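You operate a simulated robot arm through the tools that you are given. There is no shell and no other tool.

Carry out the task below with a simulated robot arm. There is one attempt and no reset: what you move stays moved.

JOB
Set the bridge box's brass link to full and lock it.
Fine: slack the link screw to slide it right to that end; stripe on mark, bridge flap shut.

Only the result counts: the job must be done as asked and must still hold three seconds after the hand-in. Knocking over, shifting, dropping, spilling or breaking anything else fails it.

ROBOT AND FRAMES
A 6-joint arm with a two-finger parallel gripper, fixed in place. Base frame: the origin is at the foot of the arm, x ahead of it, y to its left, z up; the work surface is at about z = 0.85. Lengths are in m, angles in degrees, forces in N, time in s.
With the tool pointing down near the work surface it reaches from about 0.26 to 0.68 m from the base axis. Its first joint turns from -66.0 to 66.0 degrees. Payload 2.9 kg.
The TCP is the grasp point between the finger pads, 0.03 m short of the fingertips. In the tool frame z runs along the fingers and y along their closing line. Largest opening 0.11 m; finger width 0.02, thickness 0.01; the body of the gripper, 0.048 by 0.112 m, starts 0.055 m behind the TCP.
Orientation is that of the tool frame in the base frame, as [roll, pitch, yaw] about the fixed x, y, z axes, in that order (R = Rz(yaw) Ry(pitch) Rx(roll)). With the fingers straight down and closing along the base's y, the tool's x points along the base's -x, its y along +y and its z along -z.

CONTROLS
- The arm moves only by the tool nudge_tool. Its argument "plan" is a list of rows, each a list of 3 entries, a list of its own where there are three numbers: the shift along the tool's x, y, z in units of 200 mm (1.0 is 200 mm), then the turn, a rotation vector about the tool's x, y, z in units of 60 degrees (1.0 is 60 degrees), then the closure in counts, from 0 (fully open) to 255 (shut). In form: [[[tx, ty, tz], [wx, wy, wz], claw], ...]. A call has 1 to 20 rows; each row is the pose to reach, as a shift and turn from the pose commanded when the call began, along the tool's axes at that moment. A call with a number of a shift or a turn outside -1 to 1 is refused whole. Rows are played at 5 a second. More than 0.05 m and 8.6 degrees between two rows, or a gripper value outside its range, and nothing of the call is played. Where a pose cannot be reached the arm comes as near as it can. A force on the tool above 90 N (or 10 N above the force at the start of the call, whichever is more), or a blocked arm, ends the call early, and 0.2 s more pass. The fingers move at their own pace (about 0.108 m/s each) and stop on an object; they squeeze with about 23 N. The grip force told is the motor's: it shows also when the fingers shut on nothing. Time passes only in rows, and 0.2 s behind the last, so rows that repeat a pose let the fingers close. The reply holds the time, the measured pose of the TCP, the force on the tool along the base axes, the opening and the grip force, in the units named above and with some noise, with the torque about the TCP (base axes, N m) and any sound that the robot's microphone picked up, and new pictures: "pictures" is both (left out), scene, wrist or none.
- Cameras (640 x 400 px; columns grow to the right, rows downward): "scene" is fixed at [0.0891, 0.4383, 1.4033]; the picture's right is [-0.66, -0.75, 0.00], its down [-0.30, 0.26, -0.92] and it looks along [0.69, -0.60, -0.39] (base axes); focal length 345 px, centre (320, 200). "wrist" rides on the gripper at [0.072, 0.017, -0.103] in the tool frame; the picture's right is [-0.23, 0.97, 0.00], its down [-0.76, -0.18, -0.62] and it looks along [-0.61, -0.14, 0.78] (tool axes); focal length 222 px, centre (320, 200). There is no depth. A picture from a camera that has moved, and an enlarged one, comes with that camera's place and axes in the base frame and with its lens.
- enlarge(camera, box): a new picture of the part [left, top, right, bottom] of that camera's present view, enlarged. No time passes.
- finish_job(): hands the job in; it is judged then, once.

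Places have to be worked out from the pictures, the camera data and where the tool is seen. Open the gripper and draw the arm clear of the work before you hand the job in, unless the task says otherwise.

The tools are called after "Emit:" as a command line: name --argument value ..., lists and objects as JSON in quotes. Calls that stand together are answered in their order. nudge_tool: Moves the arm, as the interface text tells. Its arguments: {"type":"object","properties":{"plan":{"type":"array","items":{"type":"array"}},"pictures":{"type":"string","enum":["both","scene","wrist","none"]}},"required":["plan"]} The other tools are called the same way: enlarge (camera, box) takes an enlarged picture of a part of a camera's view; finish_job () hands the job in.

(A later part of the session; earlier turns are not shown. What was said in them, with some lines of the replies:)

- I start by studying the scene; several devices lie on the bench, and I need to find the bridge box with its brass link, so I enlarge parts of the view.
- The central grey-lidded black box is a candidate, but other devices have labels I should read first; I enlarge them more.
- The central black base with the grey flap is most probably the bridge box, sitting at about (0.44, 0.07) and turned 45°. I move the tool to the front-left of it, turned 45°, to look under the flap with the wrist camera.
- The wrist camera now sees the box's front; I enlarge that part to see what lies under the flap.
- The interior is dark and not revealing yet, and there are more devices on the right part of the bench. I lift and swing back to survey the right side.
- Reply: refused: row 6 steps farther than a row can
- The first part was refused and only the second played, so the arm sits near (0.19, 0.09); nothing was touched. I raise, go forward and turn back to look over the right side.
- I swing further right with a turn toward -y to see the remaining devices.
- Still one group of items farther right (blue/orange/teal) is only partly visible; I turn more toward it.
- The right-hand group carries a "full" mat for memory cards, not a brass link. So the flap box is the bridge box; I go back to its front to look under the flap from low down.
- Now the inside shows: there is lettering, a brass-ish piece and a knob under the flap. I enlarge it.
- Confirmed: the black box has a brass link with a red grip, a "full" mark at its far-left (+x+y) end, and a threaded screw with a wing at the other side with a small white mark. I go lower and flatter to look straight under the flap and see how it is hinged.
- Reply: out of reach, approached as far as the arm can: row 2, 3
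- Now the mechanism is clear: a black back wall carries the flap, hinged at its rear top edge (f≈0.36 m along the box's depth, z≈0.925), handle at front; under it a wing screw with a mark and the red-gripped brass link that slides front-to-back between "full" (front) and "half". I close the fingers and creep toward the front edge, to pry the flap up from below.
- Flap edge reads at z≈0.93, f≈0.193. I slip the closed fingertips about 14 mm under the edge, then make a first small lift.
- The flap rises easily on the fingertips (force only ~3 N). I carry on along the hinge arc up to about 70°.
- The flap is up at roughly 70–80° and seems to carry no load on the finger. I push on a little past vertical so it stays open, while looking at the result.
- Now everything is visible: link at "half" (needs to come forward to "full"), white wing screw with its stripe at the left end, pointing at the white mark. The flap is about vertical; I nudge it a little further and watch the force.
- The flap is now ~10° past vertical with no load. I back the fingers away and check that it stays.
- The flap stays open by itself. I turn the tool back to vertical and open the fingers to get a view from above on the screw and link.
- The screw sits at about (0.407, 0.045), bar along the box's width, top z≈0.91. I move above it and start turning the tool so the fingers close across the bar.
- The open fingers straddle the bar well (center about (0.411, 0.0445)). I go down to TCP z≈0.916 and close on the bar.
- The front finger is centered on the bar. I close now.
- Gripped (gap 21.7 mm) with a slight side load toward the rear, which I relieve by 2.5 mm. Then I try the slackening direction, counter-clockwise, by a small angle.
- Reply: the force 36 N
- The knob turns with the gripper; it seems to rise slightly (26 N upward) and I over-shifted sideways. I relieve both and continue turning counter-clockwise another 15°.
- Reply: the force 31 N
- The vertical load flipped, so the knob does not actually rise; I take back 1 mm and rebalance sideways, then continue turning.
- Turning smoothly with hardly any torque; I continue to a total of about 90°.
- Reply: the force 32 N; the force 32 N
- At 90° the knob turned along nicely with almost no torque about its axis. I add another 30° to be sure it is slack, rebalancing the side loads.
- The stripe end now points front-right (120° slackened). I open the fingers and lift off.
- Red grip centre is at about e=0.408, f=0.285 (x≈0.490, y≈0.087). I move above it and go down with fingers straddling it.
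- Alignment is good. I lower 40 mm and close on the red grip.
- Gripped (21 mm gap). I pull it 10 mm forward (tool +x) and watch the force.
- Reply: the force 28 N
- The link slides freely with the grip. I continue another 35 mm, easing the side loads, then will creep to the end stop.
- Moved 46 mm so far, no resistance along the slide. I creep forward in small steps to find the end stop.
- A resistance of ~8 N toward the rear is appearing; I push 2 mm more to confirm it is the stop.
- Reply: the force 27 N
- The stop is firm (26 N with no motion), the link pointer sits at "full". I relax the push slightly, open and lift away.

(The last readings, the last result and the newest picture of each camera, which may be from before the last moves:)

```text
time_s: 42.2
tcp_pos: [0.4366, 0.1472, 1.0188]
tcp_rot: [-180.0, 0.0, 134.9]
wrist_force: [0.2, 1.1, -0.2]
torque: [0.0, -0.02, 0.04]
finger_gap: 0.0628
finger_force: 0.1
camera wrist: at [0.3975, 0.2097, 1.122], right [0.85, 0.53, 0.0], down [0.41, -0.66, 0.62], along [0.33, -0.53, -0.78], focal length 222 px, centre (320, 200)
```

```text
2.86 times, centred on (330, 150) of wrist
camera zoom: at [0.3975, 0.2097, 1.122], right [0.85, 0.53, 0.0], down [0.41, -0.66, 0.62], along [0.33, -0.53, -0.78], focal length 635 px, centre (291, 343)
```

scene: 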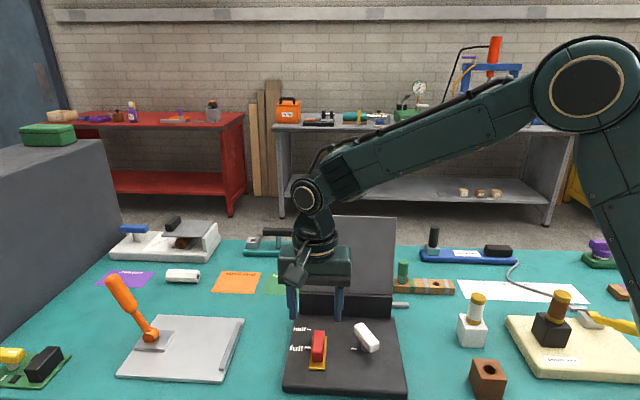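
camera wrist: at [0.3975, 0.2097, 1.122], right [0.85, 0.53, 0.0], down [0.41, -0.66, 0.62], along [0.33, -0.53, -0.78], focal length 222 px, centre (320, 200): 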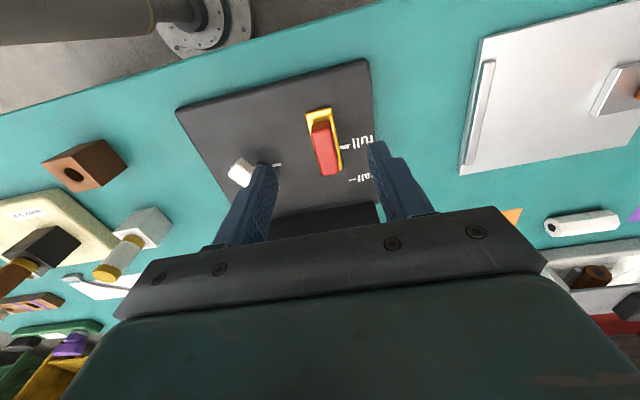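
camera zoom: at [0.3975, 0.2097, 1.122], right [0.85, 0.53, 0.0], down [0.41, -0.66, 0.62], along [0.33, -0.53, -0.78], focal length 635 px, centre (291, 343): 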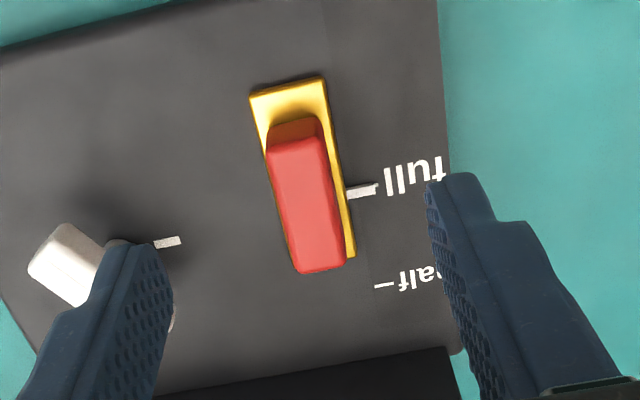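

The link's stripe lies on the "full" dash. Now back to the screw: I move above it with the tool at yaw 165° to regrip the bar.

Emit:
nudge_tool --plan '[[[-0.05, -0.1, 0], [0, 0, -0.1], 110], [[-0.1, -0.2, 0], [0, 0, -0.2], 110], [[-0.16, -0.3, 0], [0, 0, -0.3], 110], [[-0.21, -0.4, 0], [0, 0, -0.4], 110], [[-0.267, -0.466, 0.1], [0, 0, -0.5], 110], [[-0.267, -0.466, 0.25], [0, 0, -0.5], 110]]'

Emit:
enlarge --camera "wrist" --box '[230, 80, 430, 220]'

```text
time_s: 43.6
tcp_pos: [0.4081, 0.0413, 0.9678]
tcp_rot: [-180.0, 0.0, 165.1]
wrist_force: [0.5, 0.2, 0.3]
torque: [-0.02, 0.01, -0.01]
finger_gap: 0.0627
finger_force: 0.1
camera wrist: at [0.3425, 0.0761, 1.07], right [0.47, 0.88, 0.0], down [0.69, -0.37, 0.62], along [0.55, -0.29, -0.78], focal length 222 px, centre (320, 200)
```

scene: 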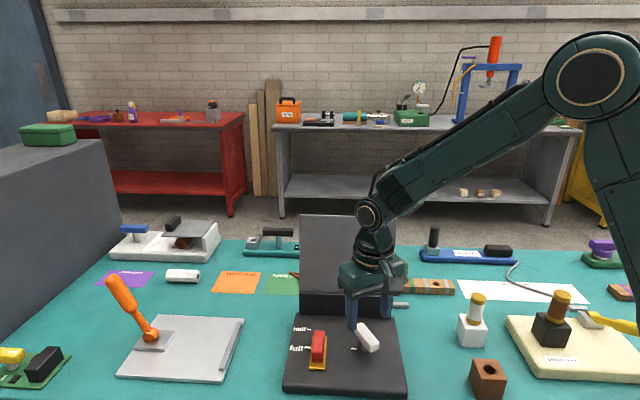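
wrist: 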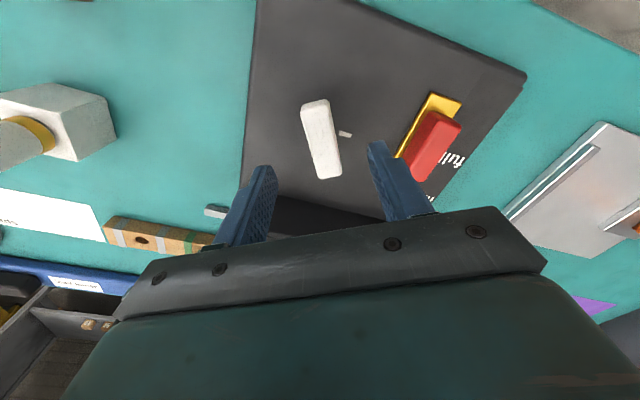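

```text
2.86 times, centred on (330, 150) of wrist
camera zoom: at [0.3425, 0.0761, 1.07], right [0.47, 0.88, 0.0], down [0.69, -0.37, 0.62], along [0.55, -0.29, -0.78], focal length 635 px, centre (291, 343)
```

zoom: 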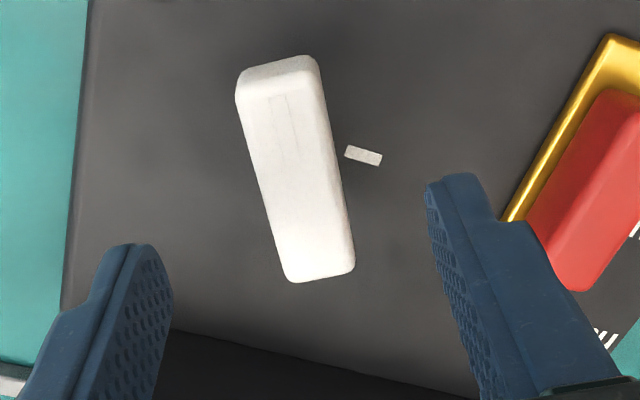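

Well aligned; I shift 2 mm across, lower to z≈0.917 and close on the bar.

Emit:
nudge_tool --plan '[[[0, 0.011, 0.12], [0, 0, 0], 110], [[0, 0.011, 0.254], [0, 0, 0], 110], [[0, 0.011, 0.254], [0, 0, 0], 180], [[0, 0.011, 0.254], [0, 0, 0], 255], [[0, 0.011, 0.254], [0, 0, 0], 255], [[0, 0.011, 0.254], [0, 0, 0], 255]]' --pictures "wrist"

```text
time_s: 45.0
tcp_pos: [0.4098, 0.0423, 0.9155]
tcp_rot: [-180.0, -0.1, 164.9]
wrist_force: [-1.3, -4.1, -6.9]
torque: [-0.29, -1.19, 0.01]
finger_gap: 0.0219
finger_force: 45.3
camera wrist: at [0.344, 0.0783, 1.0185], right [0.47, 0.88, 0.0], down [0.69, -0.37, 0.62], along [0.55, -0.29, -0.78], focal length 222 px, centre (320, 200)
```

wrist: 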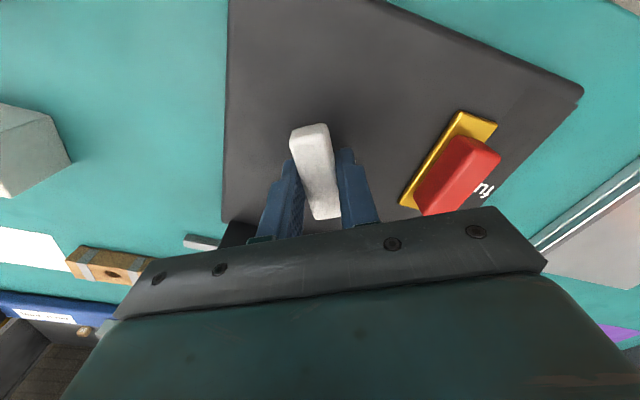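

Low loads. I turn clockwise 40° and look at the loads.

Emit:
nudge_tool --plan '[[[0, 0, 0], [0, 0, 0.1], 255], [[0, 0, 0], [0, 0, 0.2], 255], [[0, 0, 0], [0, 0, 0.3], 255], [[0, 0, 0], [0, 0, 0.4], 255], [[0, 0, 0], [0, 0, 0.5], 255], [[0, 0, 0], [0, 0, 0.6], 255], [[0, 0, 0], [0, 0, 0.667], 255]]' --pictures "none"

```text
time_s: 46.6
tcp_pos: [0.4094, 0.042, 0.9163]
tcp_rot: [180.0, 0.1, 124.8]
wrist_force: [18.7, -11.8, -21.8]
torque: [0.19, 0.06, 0.03]
finger_gap: 0.0219
finger_force: 45.6
```

Emit:
nudge_tool --plan '[[[-0.005, 0.003, 0.003], [0, 0, 0.1], 255], [[-0.005, 0.003, 0.003], [0, 0, 0.2], 255], [[-0.005, 0.003, 0.003], [0, 0, 0.3], 255], [[-0.005, 0.003, 0.003], [0, 0, 0.4], 255], [[-0.005, 0.003, 0.003], [0, 0, 0.5], 255], [[-0.005, 0.003, 0.003], [0, 0, 0.6], 255], [[-0.005, 0.003, 0.003], [0, 0, 0.667], 255]]' --pictures "wrist"

```text
time_s: 48.2
tcp_pos: [0.4105, 0.0427, 0.9158]
tcp_rot: [-180.0, -0.1, 84.8]
wrist_force: [9.1, -6.8, -10.2]
torque: [1.18, -0.19, 0.01]
finger_gap: 0.0217
finger_force: 44.9
camera wrist: at [0.4332, 0.114, 1.0187], right [0.95, -0.31, 0.0], down [-0.24, -0.74, 0.62], along [-0.2, -0.59, -0.78], focal length 222 px, centre (320, 200)
```

wrist: 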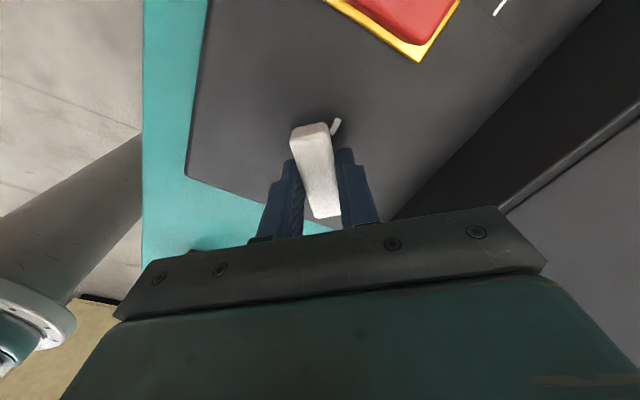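

Emit:
nudge_tool --plan '[[[-0.002, 0.003, 0.002], [0, 0, 0.1], 255], [[-0.002, 0.003, 0.002], [0, 0, 0.2], 255], [[-0.002, 0.003, 0.002], [0, 0, 0.3], 255], [[-0.002, 0.003, 0.002], [0, 0, 0.4], 255], [[-0.002, 0.003, 0.002], [0, 0, 0.5], 255], [[-0.002, 0.003, 0.002], [0, 0, 0.58], 255], [[-0.002, 0.003, 0.002], [0, 0, 0.65], 255]]' --pictures "wrist"

Emit:
enlarge --camera "wrist" --box '[250, 90, 400, 225]'

Emit:
enlarge --camera "scene" --box '[285, 310, 415, 395]'

```text
time_s: 49.8
tcp_pos: [0.4115, 0.0423, 0.9153]
tcp_rot: [179.8, -0.1, 45.9]
wrist_force: [-0.4, 1.1, 25.2]
torque: [-0.48, 0.65, 0.01]
finger_gap: 0.0217
finger_force: 45.3
camera wrist: at [0.4724, 0.0836, 1.0187], right [0.54, -0.84, 0.0], down [-0.66, -0.42, 0.62], along [-0.52, -0.34, -0.78], focal length 222 px, centre (320, 200)
```

wrist: 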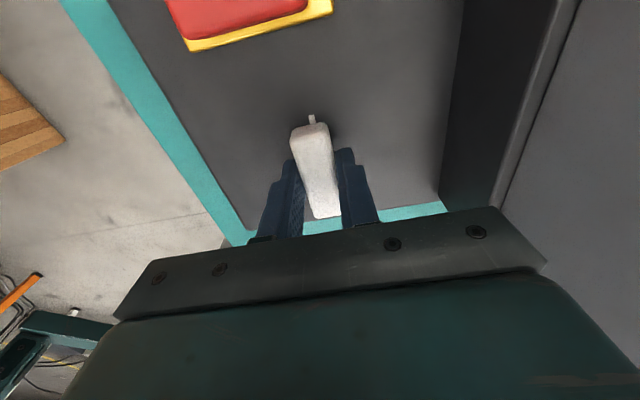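

```text
2.96 times, centred on (325, 158) of wrist
camera zoom: at [0.4724, 0.0836, 1.0187], right [0.54, -0.84, 0.0], down [-0.66, -0.42, 0.62], along [-0.52, -0.34, -0.78], focal length 658 px, centre (305, 326)
```

zoom: 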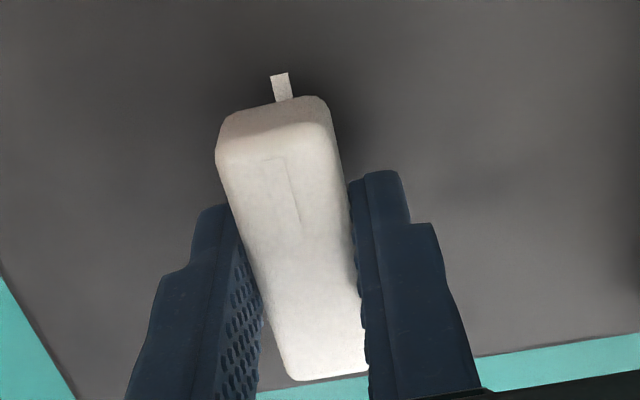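

```text
4.71 times, centred on (350, 352) of scene
camera zoom: at [0.0888, 0.4383, 1.4033], right [-0.66, -0.75, 0.0], down [-0.3, 0.26, -0.92], along [0.69, -0.6, -0.39], focal length 1623 px, centre (179, -518)
```

zoom: 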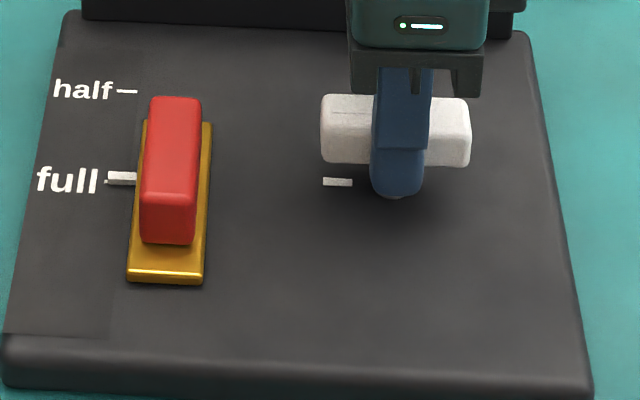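

The stripe end is back at the mark, about 1° short of where it started. I relax the vertical load and turn the last 1–2° clockwise, feeling for torque.

Emit:
nudge_tool --plan '[[[0, 0, -0.003], [0, 0, 0.01], 255], [[0, 0, -0.003], [0, 0, 0.02], 255], [[0, 0, -0.003], [0, 0, 0.03], 255], [[0, 0, -0.003], [0, 0, 0.03], 255]]' --pictures "none"

```text
time_s: 50.8
tcp_pos: [0.4111, 0.0429, 0.9159]
tcp_rot: [180.0, -0.1, 44.2]
wrist_force: [-0.3, 2.0, 17.7]
torque: [0.85, -0.76, -0.02]
finger_gap: 0.022
finger_force: 44.9
```

No stop is felt, so alignment must be judged by eye. I release, lift and take a look at the stripe versus the mark.

Emit:
nudge_tool --plan '[[[0, 0, 0], [0, 0, 0], 200], [[0, 0, 0], [0, 0, 0], 140], [[0, 0, 0], [0, 0, 0], 110], [[0, 0, -0.2], [0, 0, 0], 110], [[0, 0, -0.25], [0, 0, 0], 110], [[0, 0, -0.25], [0, 0, 0], 110]]'

Emit:
enlarge --camera "wrist" --box '[260, 75, 380, 175]'

Emit:
enlarge --camera "scene" --box '[280, 305, 410, 395]'

```text
time_s: 52.2
tcp_pos: [0.4112, 0.0422, 0.9671]
tcp_rot: [-179.8, 0.0, 44.2]
wrist_force: [0.3, 0.4, -0.1]
torque: [-0.02, 0.03, -0.01]
finger_gap: 0.0628
finger_force: 0.0
camera wrist: at [0.4741, 0.0815, 1.0689], right [0.52, -0.86, 0.0], down [-0.67, -0.4, 0.62], along [-0.53, -0.32, -0.78], focal length 222 px, centre (320, 200)
```

scene: 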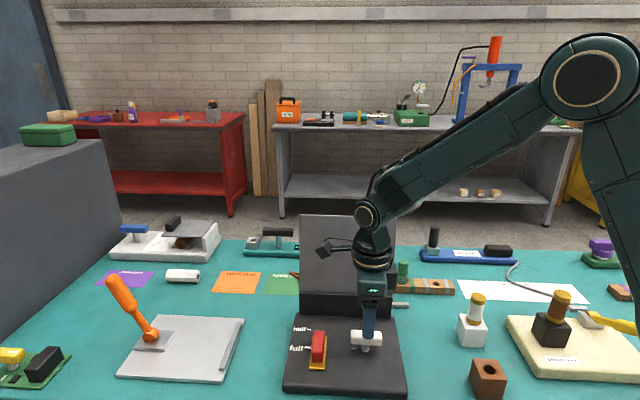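
wrist: 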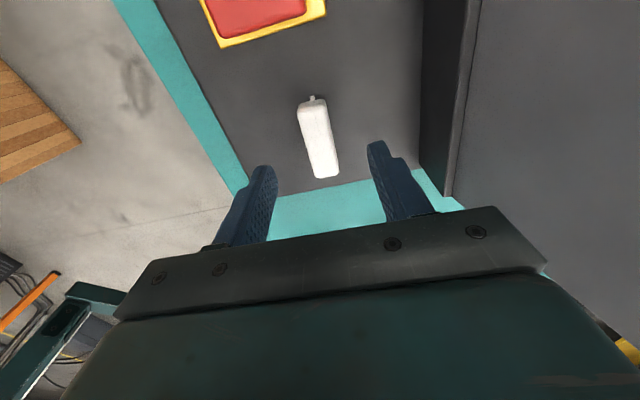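

```text
4.00 times, centred on (320, 125) of wrist
camera zoom: at [0.4741, 0.0815, 1.0689], right [0.52, -0.86, 0.0], down [-0.67, -0.4, 0.62], along [-0.53, -0.32, -0.78], focal length 888 px, centre (320, 500)
```

zoom: 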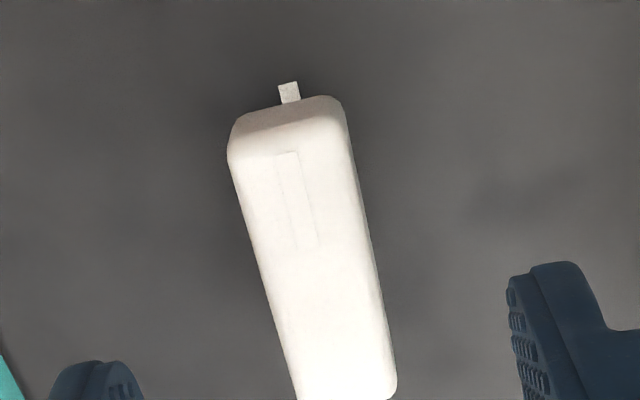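

```text
4.44 times, centred on (345, 350) of scene
camera zoom: at [0.0891, 0.4383, 1.4033], right [-0.66, -0.75, 0.0], down [-0.3, 0.26, -0.92], along [0.69, -0.6, -0.39], focal length 1533 px, centre (209, -467)
```

zoom: 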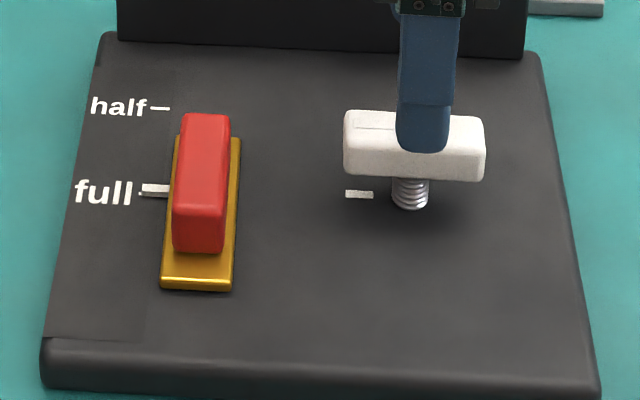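

The knob looks identical to its original marked position, and the link's stripe is on "full". Now I close the flap: first raise straight up clear of everything.

Emit:
nudge_tool --plan '[[[0, 0, -0.2], [0, 0, 0], 110], [[0, 0, -0.4], [0, 0, 0], 160], [[0, 0, -0.6], [0, 0, 0], 255], [[0, 0, -0.8], [0, 0, -0.1], 255], [[0, 0, -1.0], [0, 0, -0.2], 255], [[0, 0, -1.0], [0, 0, -0.3], 255], [[0, 0, -1.0], [0, 0, -0.4], 255], [[0, 0, -1.0], [0, 0, -0.5], 255], [[0, 0, -1.0], [0, 0, -0.6], 255], [[0, 0, -1.0], [0, 0, -0.7], 255], [[0, 0, -1.0], [0, 0, -0.8], 255]]' --pictures "scene"

Emit:
enlarge --camera "scene" --box '[280, 305, 410, 395]'

```text
time_s: 54.6
tcp_pos: [0.4109, 0.0414, 1.1658]
tcp_rot: [179.9, 0.0, 92.3]
wrist_force: [0.4, -0.5, 0.6]
torque: [0.0, -0.02, -0.01]
finger_gap: 0.0
finger_force: 23.2
```

scene: 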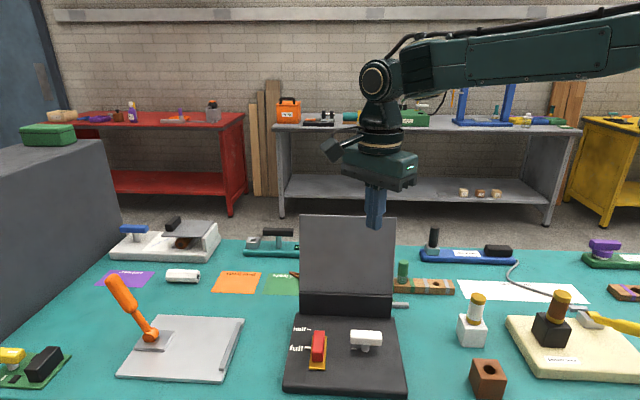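

```text
4.44 times, centred on (345, 350) of scene
camera zoom: at [0.0891, 0.4383, 1.4033], right [-0.66, -0.75, 0.0], down [-0.3, 0.26, -0.92], along [0.69, -0.6, -0.39], focal length 1533 px, centre (209, -467)
```

zoom: 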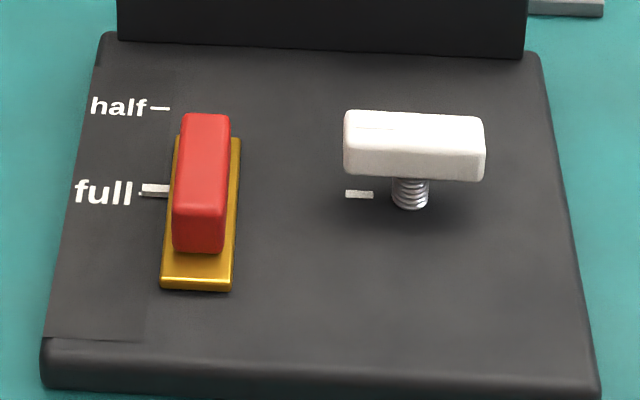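

Link and screw are as wanted. Now I carry the closed fingers over the top of the open flap to a point behind it, beside the handle.

Emit:
nudge_tool --plan '[[[-0.02, 0.08, -0.075], [0, 0, -0.11], 255], [[-0.06, 0.25, -0.075], [0, 0, -0.23], 255], [[-0.11, 0.42, -0.075], [0, 0, -0.35], 255], [[-0.16, 0.6, -0.075], [0, 0, -0.47], 255], [[-0.2, 0.78, -0.075], [0, 0, -0.59], 255], [[-0.247, 0.942, -0.075], [0, 0, -0.712], 255], [[-0.247, 0.942, -0.075], [0, 0, -0.712], 255]]'

Emit:
enlarge --camera "wrist" --box '[200, 60, 460, 230]'

```text
time_s: 56.2
tcp_pos: [0.6002, -0.0007, 1.1791]
tcp_rot: [-180.0, -0.1, 134.9]
wrist_force: [0.3, -0.3, -0.3]
torque: [0.04, -0.03, -0.04]
finger_gap: 0.0
finger_force: 22.9
camera wrist: at [0.5603, 0.0629, 1.2821], right [0.85, 0.53, 0.0], down [0.41, -0.66, 0.62], along [0.33, -0.53, -0.78], focal length 222 px, centre (320, 200)
```

scene: 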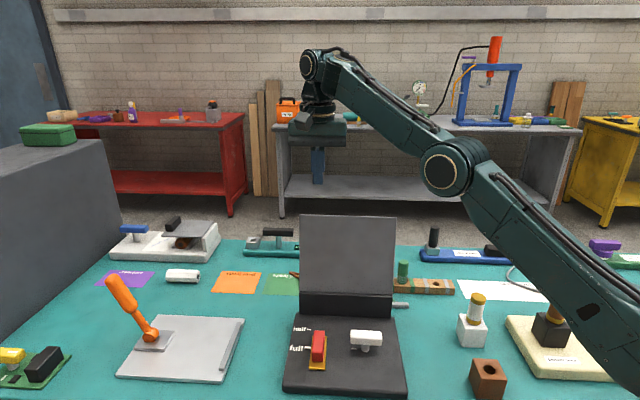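
wrist: 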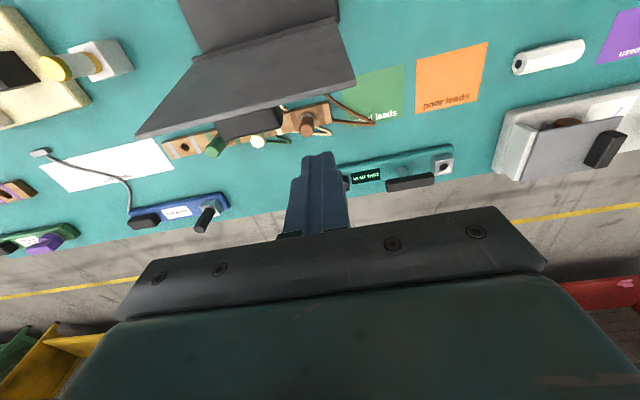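

```text
2.35 times, centred on (330, 145) of wrist
camera zoom: at [0.5603, 0.0629, 1.2821], right [0.85, 0.53, 0.0], down [0.41, -0.66, 0.62], along [0.33, -0.53, -0.78], focal length 523 px, centre (296, 329)
```

zoom: 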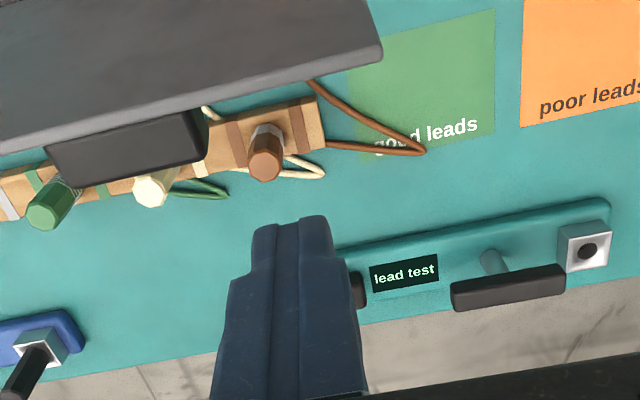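

I read the flap's top corner at e≈0.46, f≈0.394, so the fingers at f≈0.425 clear it by ~2 cm. I lower behind it to tip height 1.05.

Emit:
nudge_tool --plan '[[[0, 0, 0.15], [0, 0, 0], 255], [[0, 0, 0.3], [0, 0, 0], 255], [[0, 0, 0.42], [0, 0, 0], 255], [[0, 0, 0.495], [0, 0, 0], 255], [[0, 0, 0.495], [0, 0, 0], 255]]'

```text
time_s: 57.4
tcp_pos: [0.6003, -0.0019, 1.0809]
tcp_rot: [-179.9, 0.0, 134.9]
wrist_force: [0.2, -0.6, -0.7]
torque: [0.01, -0.02, 0.0]
finger_gap: 0.0
finger_force: 23.0
camera wrist: at [0.5611, 0.0628, 1.1847], right [0.85, 0.53, 0.0], down [0.41, -0.67, 0.62], along [0.33, -0.53, -0.78], focal length 222 px, centre (320, 200)
```

scene: 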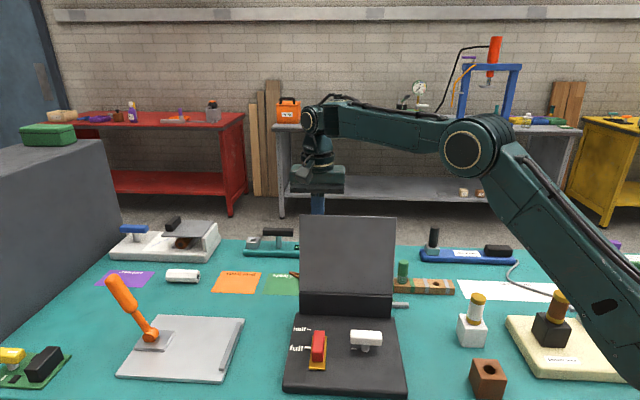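
wrist: 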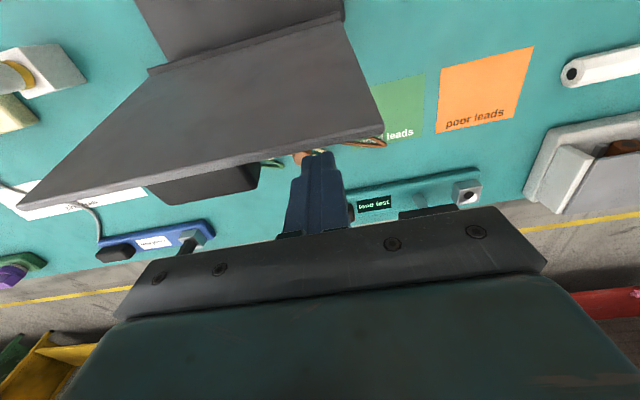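

Now I pull toward the front; the fingers should meet the flap near f≈0.39 and tip it over.

Emit:
nudge_tool --plan '[[[0.07, 0, 0], [0, 0, 0], 255], [[0.13, 0, 0], [0, 0, 0], 255], [[0.19, 0, -0.003], [0, 0, 0], 255], [[0.254, 0, -0.005], [0, 0, 0], 255], [[0.31, 0, -0.002], [0, 0, 0], 255], [[0.3625, 0, 0], [0, 0, 0], 255], [[0.416, 0, 0.012], [0, 0, 0], 255], [[0.4695, 0, 0.0235], [0, 0, 0], 255], [[0.52, 0, 0.0445], [0, 0, 0], 255], [[0.57, 0, 0.0655], [0, 0, 0], 255]]'

```text
time_s: 59.6
tcp_pos: [0.5203, 0.0801, 1.0692]
tcp_rot: [180.0, -0.1, 134.9]
wrist_force: [0.1, -0.8, 0.9]
torque: [0.02, 0.0, 0.0]
finger_gap: 0.0
finger_force: 23.4
camera wrist: at [0.4807, 0.1439, 1.171], right [0.85, 0.53, 0.0], down [0.41, -0.67, 0.62], along [0.33, -0.53, -0.78], focal length 222 px, centre (320, 200)
```

scene: 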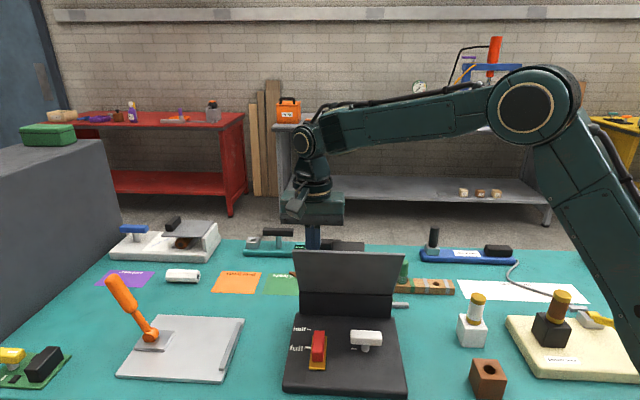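
wrist: 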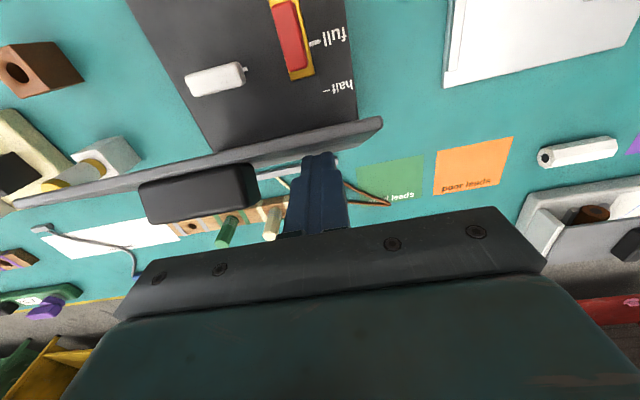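

The flap tips over nicely. I continue along the arc down to about 4° above level.

Emit:
nudge_tool --plan '[[[0.045, 0, 0.033], [0, 0, 0], 255], [[0.089, 0, 0.066], [0, 0, 0], 255], [[0.13, 0, 0.103], [0, 0, 0], 255], [[0.1695, 0, 0.14], [0, 0, 0], 255], [[0.204, 0, 0.184], [0, 0, 0], 255], [[0.2355, 0, 0.227], [0, 0, 0], 255], [[0.262, 0, 0.275], [0, 0, 0], 255], [[0.2855, 0, 0.324], [0, 0, 0], 255], [[0.303, 0, 0.376], [0, 0, 0], 255], [[0.318, 0, 0.428], [0, 0, 0], 255], [[0.329, 0, 0.491], [0, 0, 0], 255]]'

```text
time_s: 62.0
tcp_pos: [0.4729, 0.1279, 0.9697]
tcp_rot: [179.9, 0.0, 134.9]
wrist_force: [0.2, 1.1, 0.3]
torque: [-0.01, -0.01, 0.01]
finger_gap: 0.0002
finger_force: 23.4
camera wrist: at [0.4333, 0.191, 1.0731], right [0.85, 0.53, 0.0], down [0.41, -0.66, 0.62], along [0.33, -0.53, -0.78], focal length 222 px, centre (320, 200)
```

scene: 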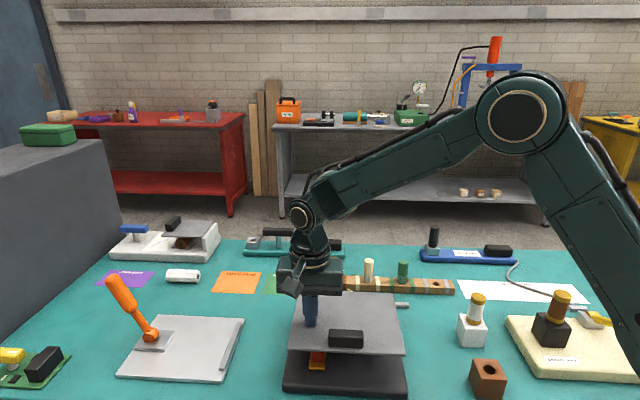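
wrist: 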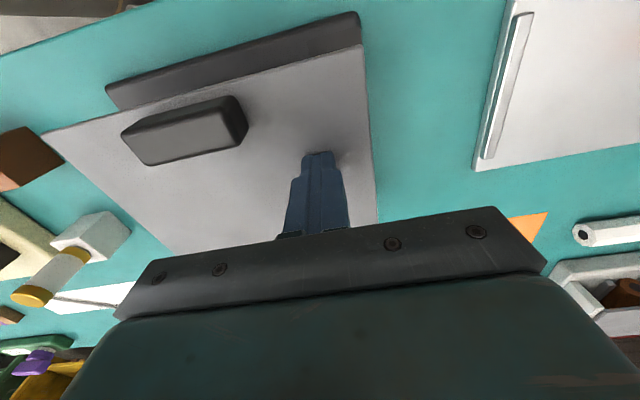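

Almost level. I press down in small steps until the closing stop is felt.

Emit:
nudge_tool --plan '[[[0, 0, 0.0075], [0, 0, 0], 255], [[0, 0, 0.015], [0, 0, 0], 255], [[0, 0, 0.0225], [0, 0, 0], 255], [[0, 0, 0.03], [0, 0, 0], 255]]' --pictures "none"

Emit:
enlarge --camera "scene" --box '[275, 280, 425, 400]'

```text
time_s: 63.0
tcp_pos: [0.4732, 0.1264, 0.9647]
tcp_rot: [180.0, 0.0, 134.9]
wrist_force: [-0.3, -0.4, 0.0]
torque: [0.01, 0.02, 0.02]
finger_gap: 0.0
finger_force: 22.9
```

```text
3.33 times, centred on (350, 340) of scene
camera zoom: at [0.0891, 0.4383, 1.4033], right [-0.66, -0.75, 0.0], down [-0.3, 0.26, -0.92], along [0.69, -0.6, -0.39], focal length 1150 px, centre (220, -267)
```

zoom: 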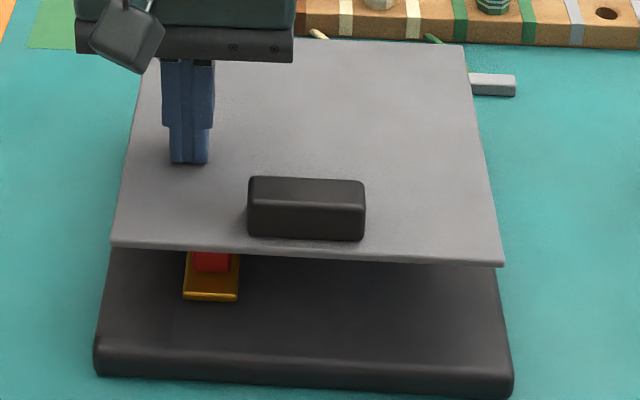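

The flap already appears in its original shut position; I press a bit lower to make sure it is home.

Emit:
nudge_tool --plan '[[[0, 0, 0.0075], [0, 0, 0], 255], [[0, 0, 0.0125], [0, 0, 0], 255]]' --pictures "none"

```text
time_s: 63.6
tcp_pos: [0.474, 0.1273, 0.9642]
tcp_rot: [179.8, -0.1, 134.9]
wrist_force: [-3.8, -1.1, 10.1]
torque: [-0.15, 0.07, -0.03]
finger_gap: 0.0003
finger_force: 23.5
```

The flap is home (10 N at the stop). I lift straight up, open the gripper and back the arm away.

Emit:
nudge_tool --plan '[[[0, 0, -0.15], [0, 0, 0], 255], [[0, 0, -0.35], [0, 0, 0], 255], [[0, 0, -0.55], [0, 0, 0], 0], [[0, 0, -0.75], [0, 0, 0], 0], [[0, 0, -0.95], [0, 0, 0], 0], [[0.15, -0.15, -1.0], [0, 0, 0], 0], [[0.15, -0.35, -1.0], [0, 0, 0], 0], [[0.15, -0.55, -1.0], [0, 0, 0], 0]]'

Emit:
enlarge --camera "scene" --box '[275, 280, 425, 400]'

```text
time_s: 65.4
tcp_pos: [0.3764, 0.0715, 1.161]
tcp_rot: [180.0, 0.0, 134.9]
wrist_force: [0.5, -0.3, -0.8]
torque: [0.01, -0.02, 0.01]
finger_gap: 0.11
finger_force: 0.3
camera wrist: at [0.3366, 0.1346, 1.2644], right [0.85, 0.53, 0.0], down [0.41, -0.67, 0.62], along [0.33, -0.53, -0.78], focal length 222 px, centre (320, 200)
```

scene: 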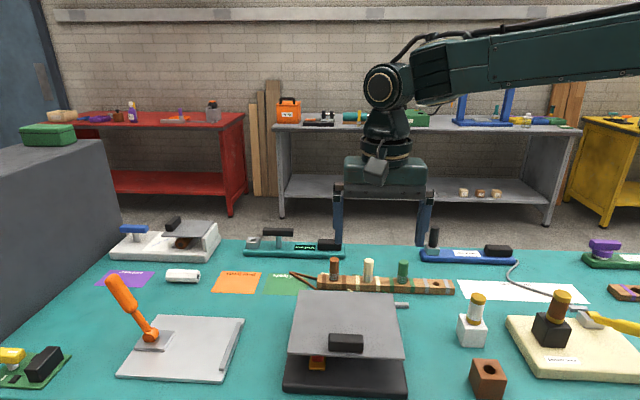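
wrist: 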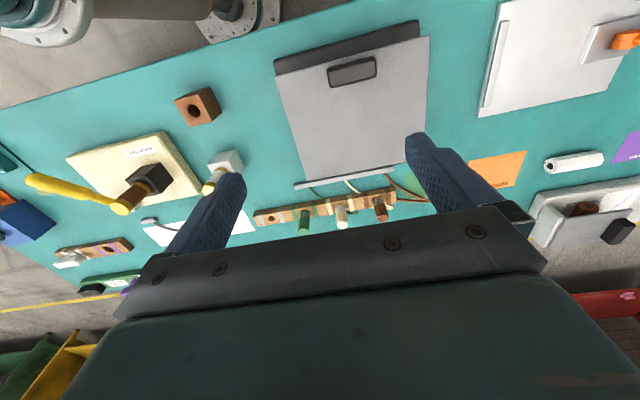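

```text
3.33 times, centred on (350, 340) of scene
camera zoom: at [0.0891, 0.4383, 1.4033], right [-0.66, -0.75, 0.0], down [-0.3, 0.26, -0.92], along [0.69, -0.6, -0.39], focal length 1150 px, centre (220, -267)
```

zoom: 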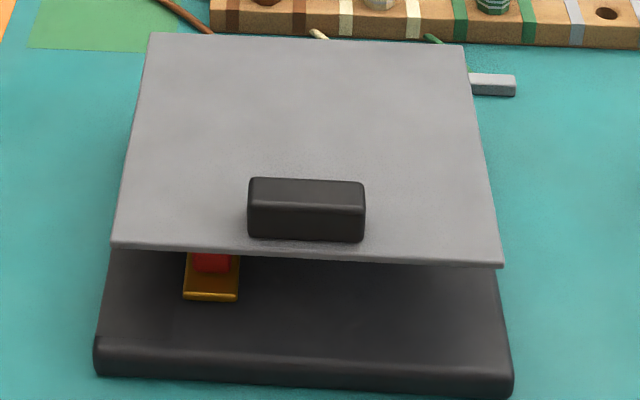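

The flap is exactly as at first (shut), the brass link now shows forward at "full", the screw is back on its mark, and the other items are undisturbed. The gripper is open and the arm is clear, so I hand in.

Emit:
finish_job

```text
The job is handed in.
```

The brass link is set to full with its screw turned back to lock it, and the bridge flap is shut. I handed the job in at that point.

- **Link:** I slackened the wing screw about 120°. I then slid the link forward until it hit its end stop, with its stripe on the "full" mark.
- **Screw:** I turned it back the same amount until its stripe was on the mark. I felt no hard stop while tightening, so I judged this by eye: it looks the same as at the start, when the screw was on its mark. I did not tug the link to test the lock.
- **Flap:** I pressed it down until it met its stop, and it looks the same as it did before I opened it.
- **Everything else:** nothing else on the bench looks moved. The gripper is open and the arm is clear above the box.
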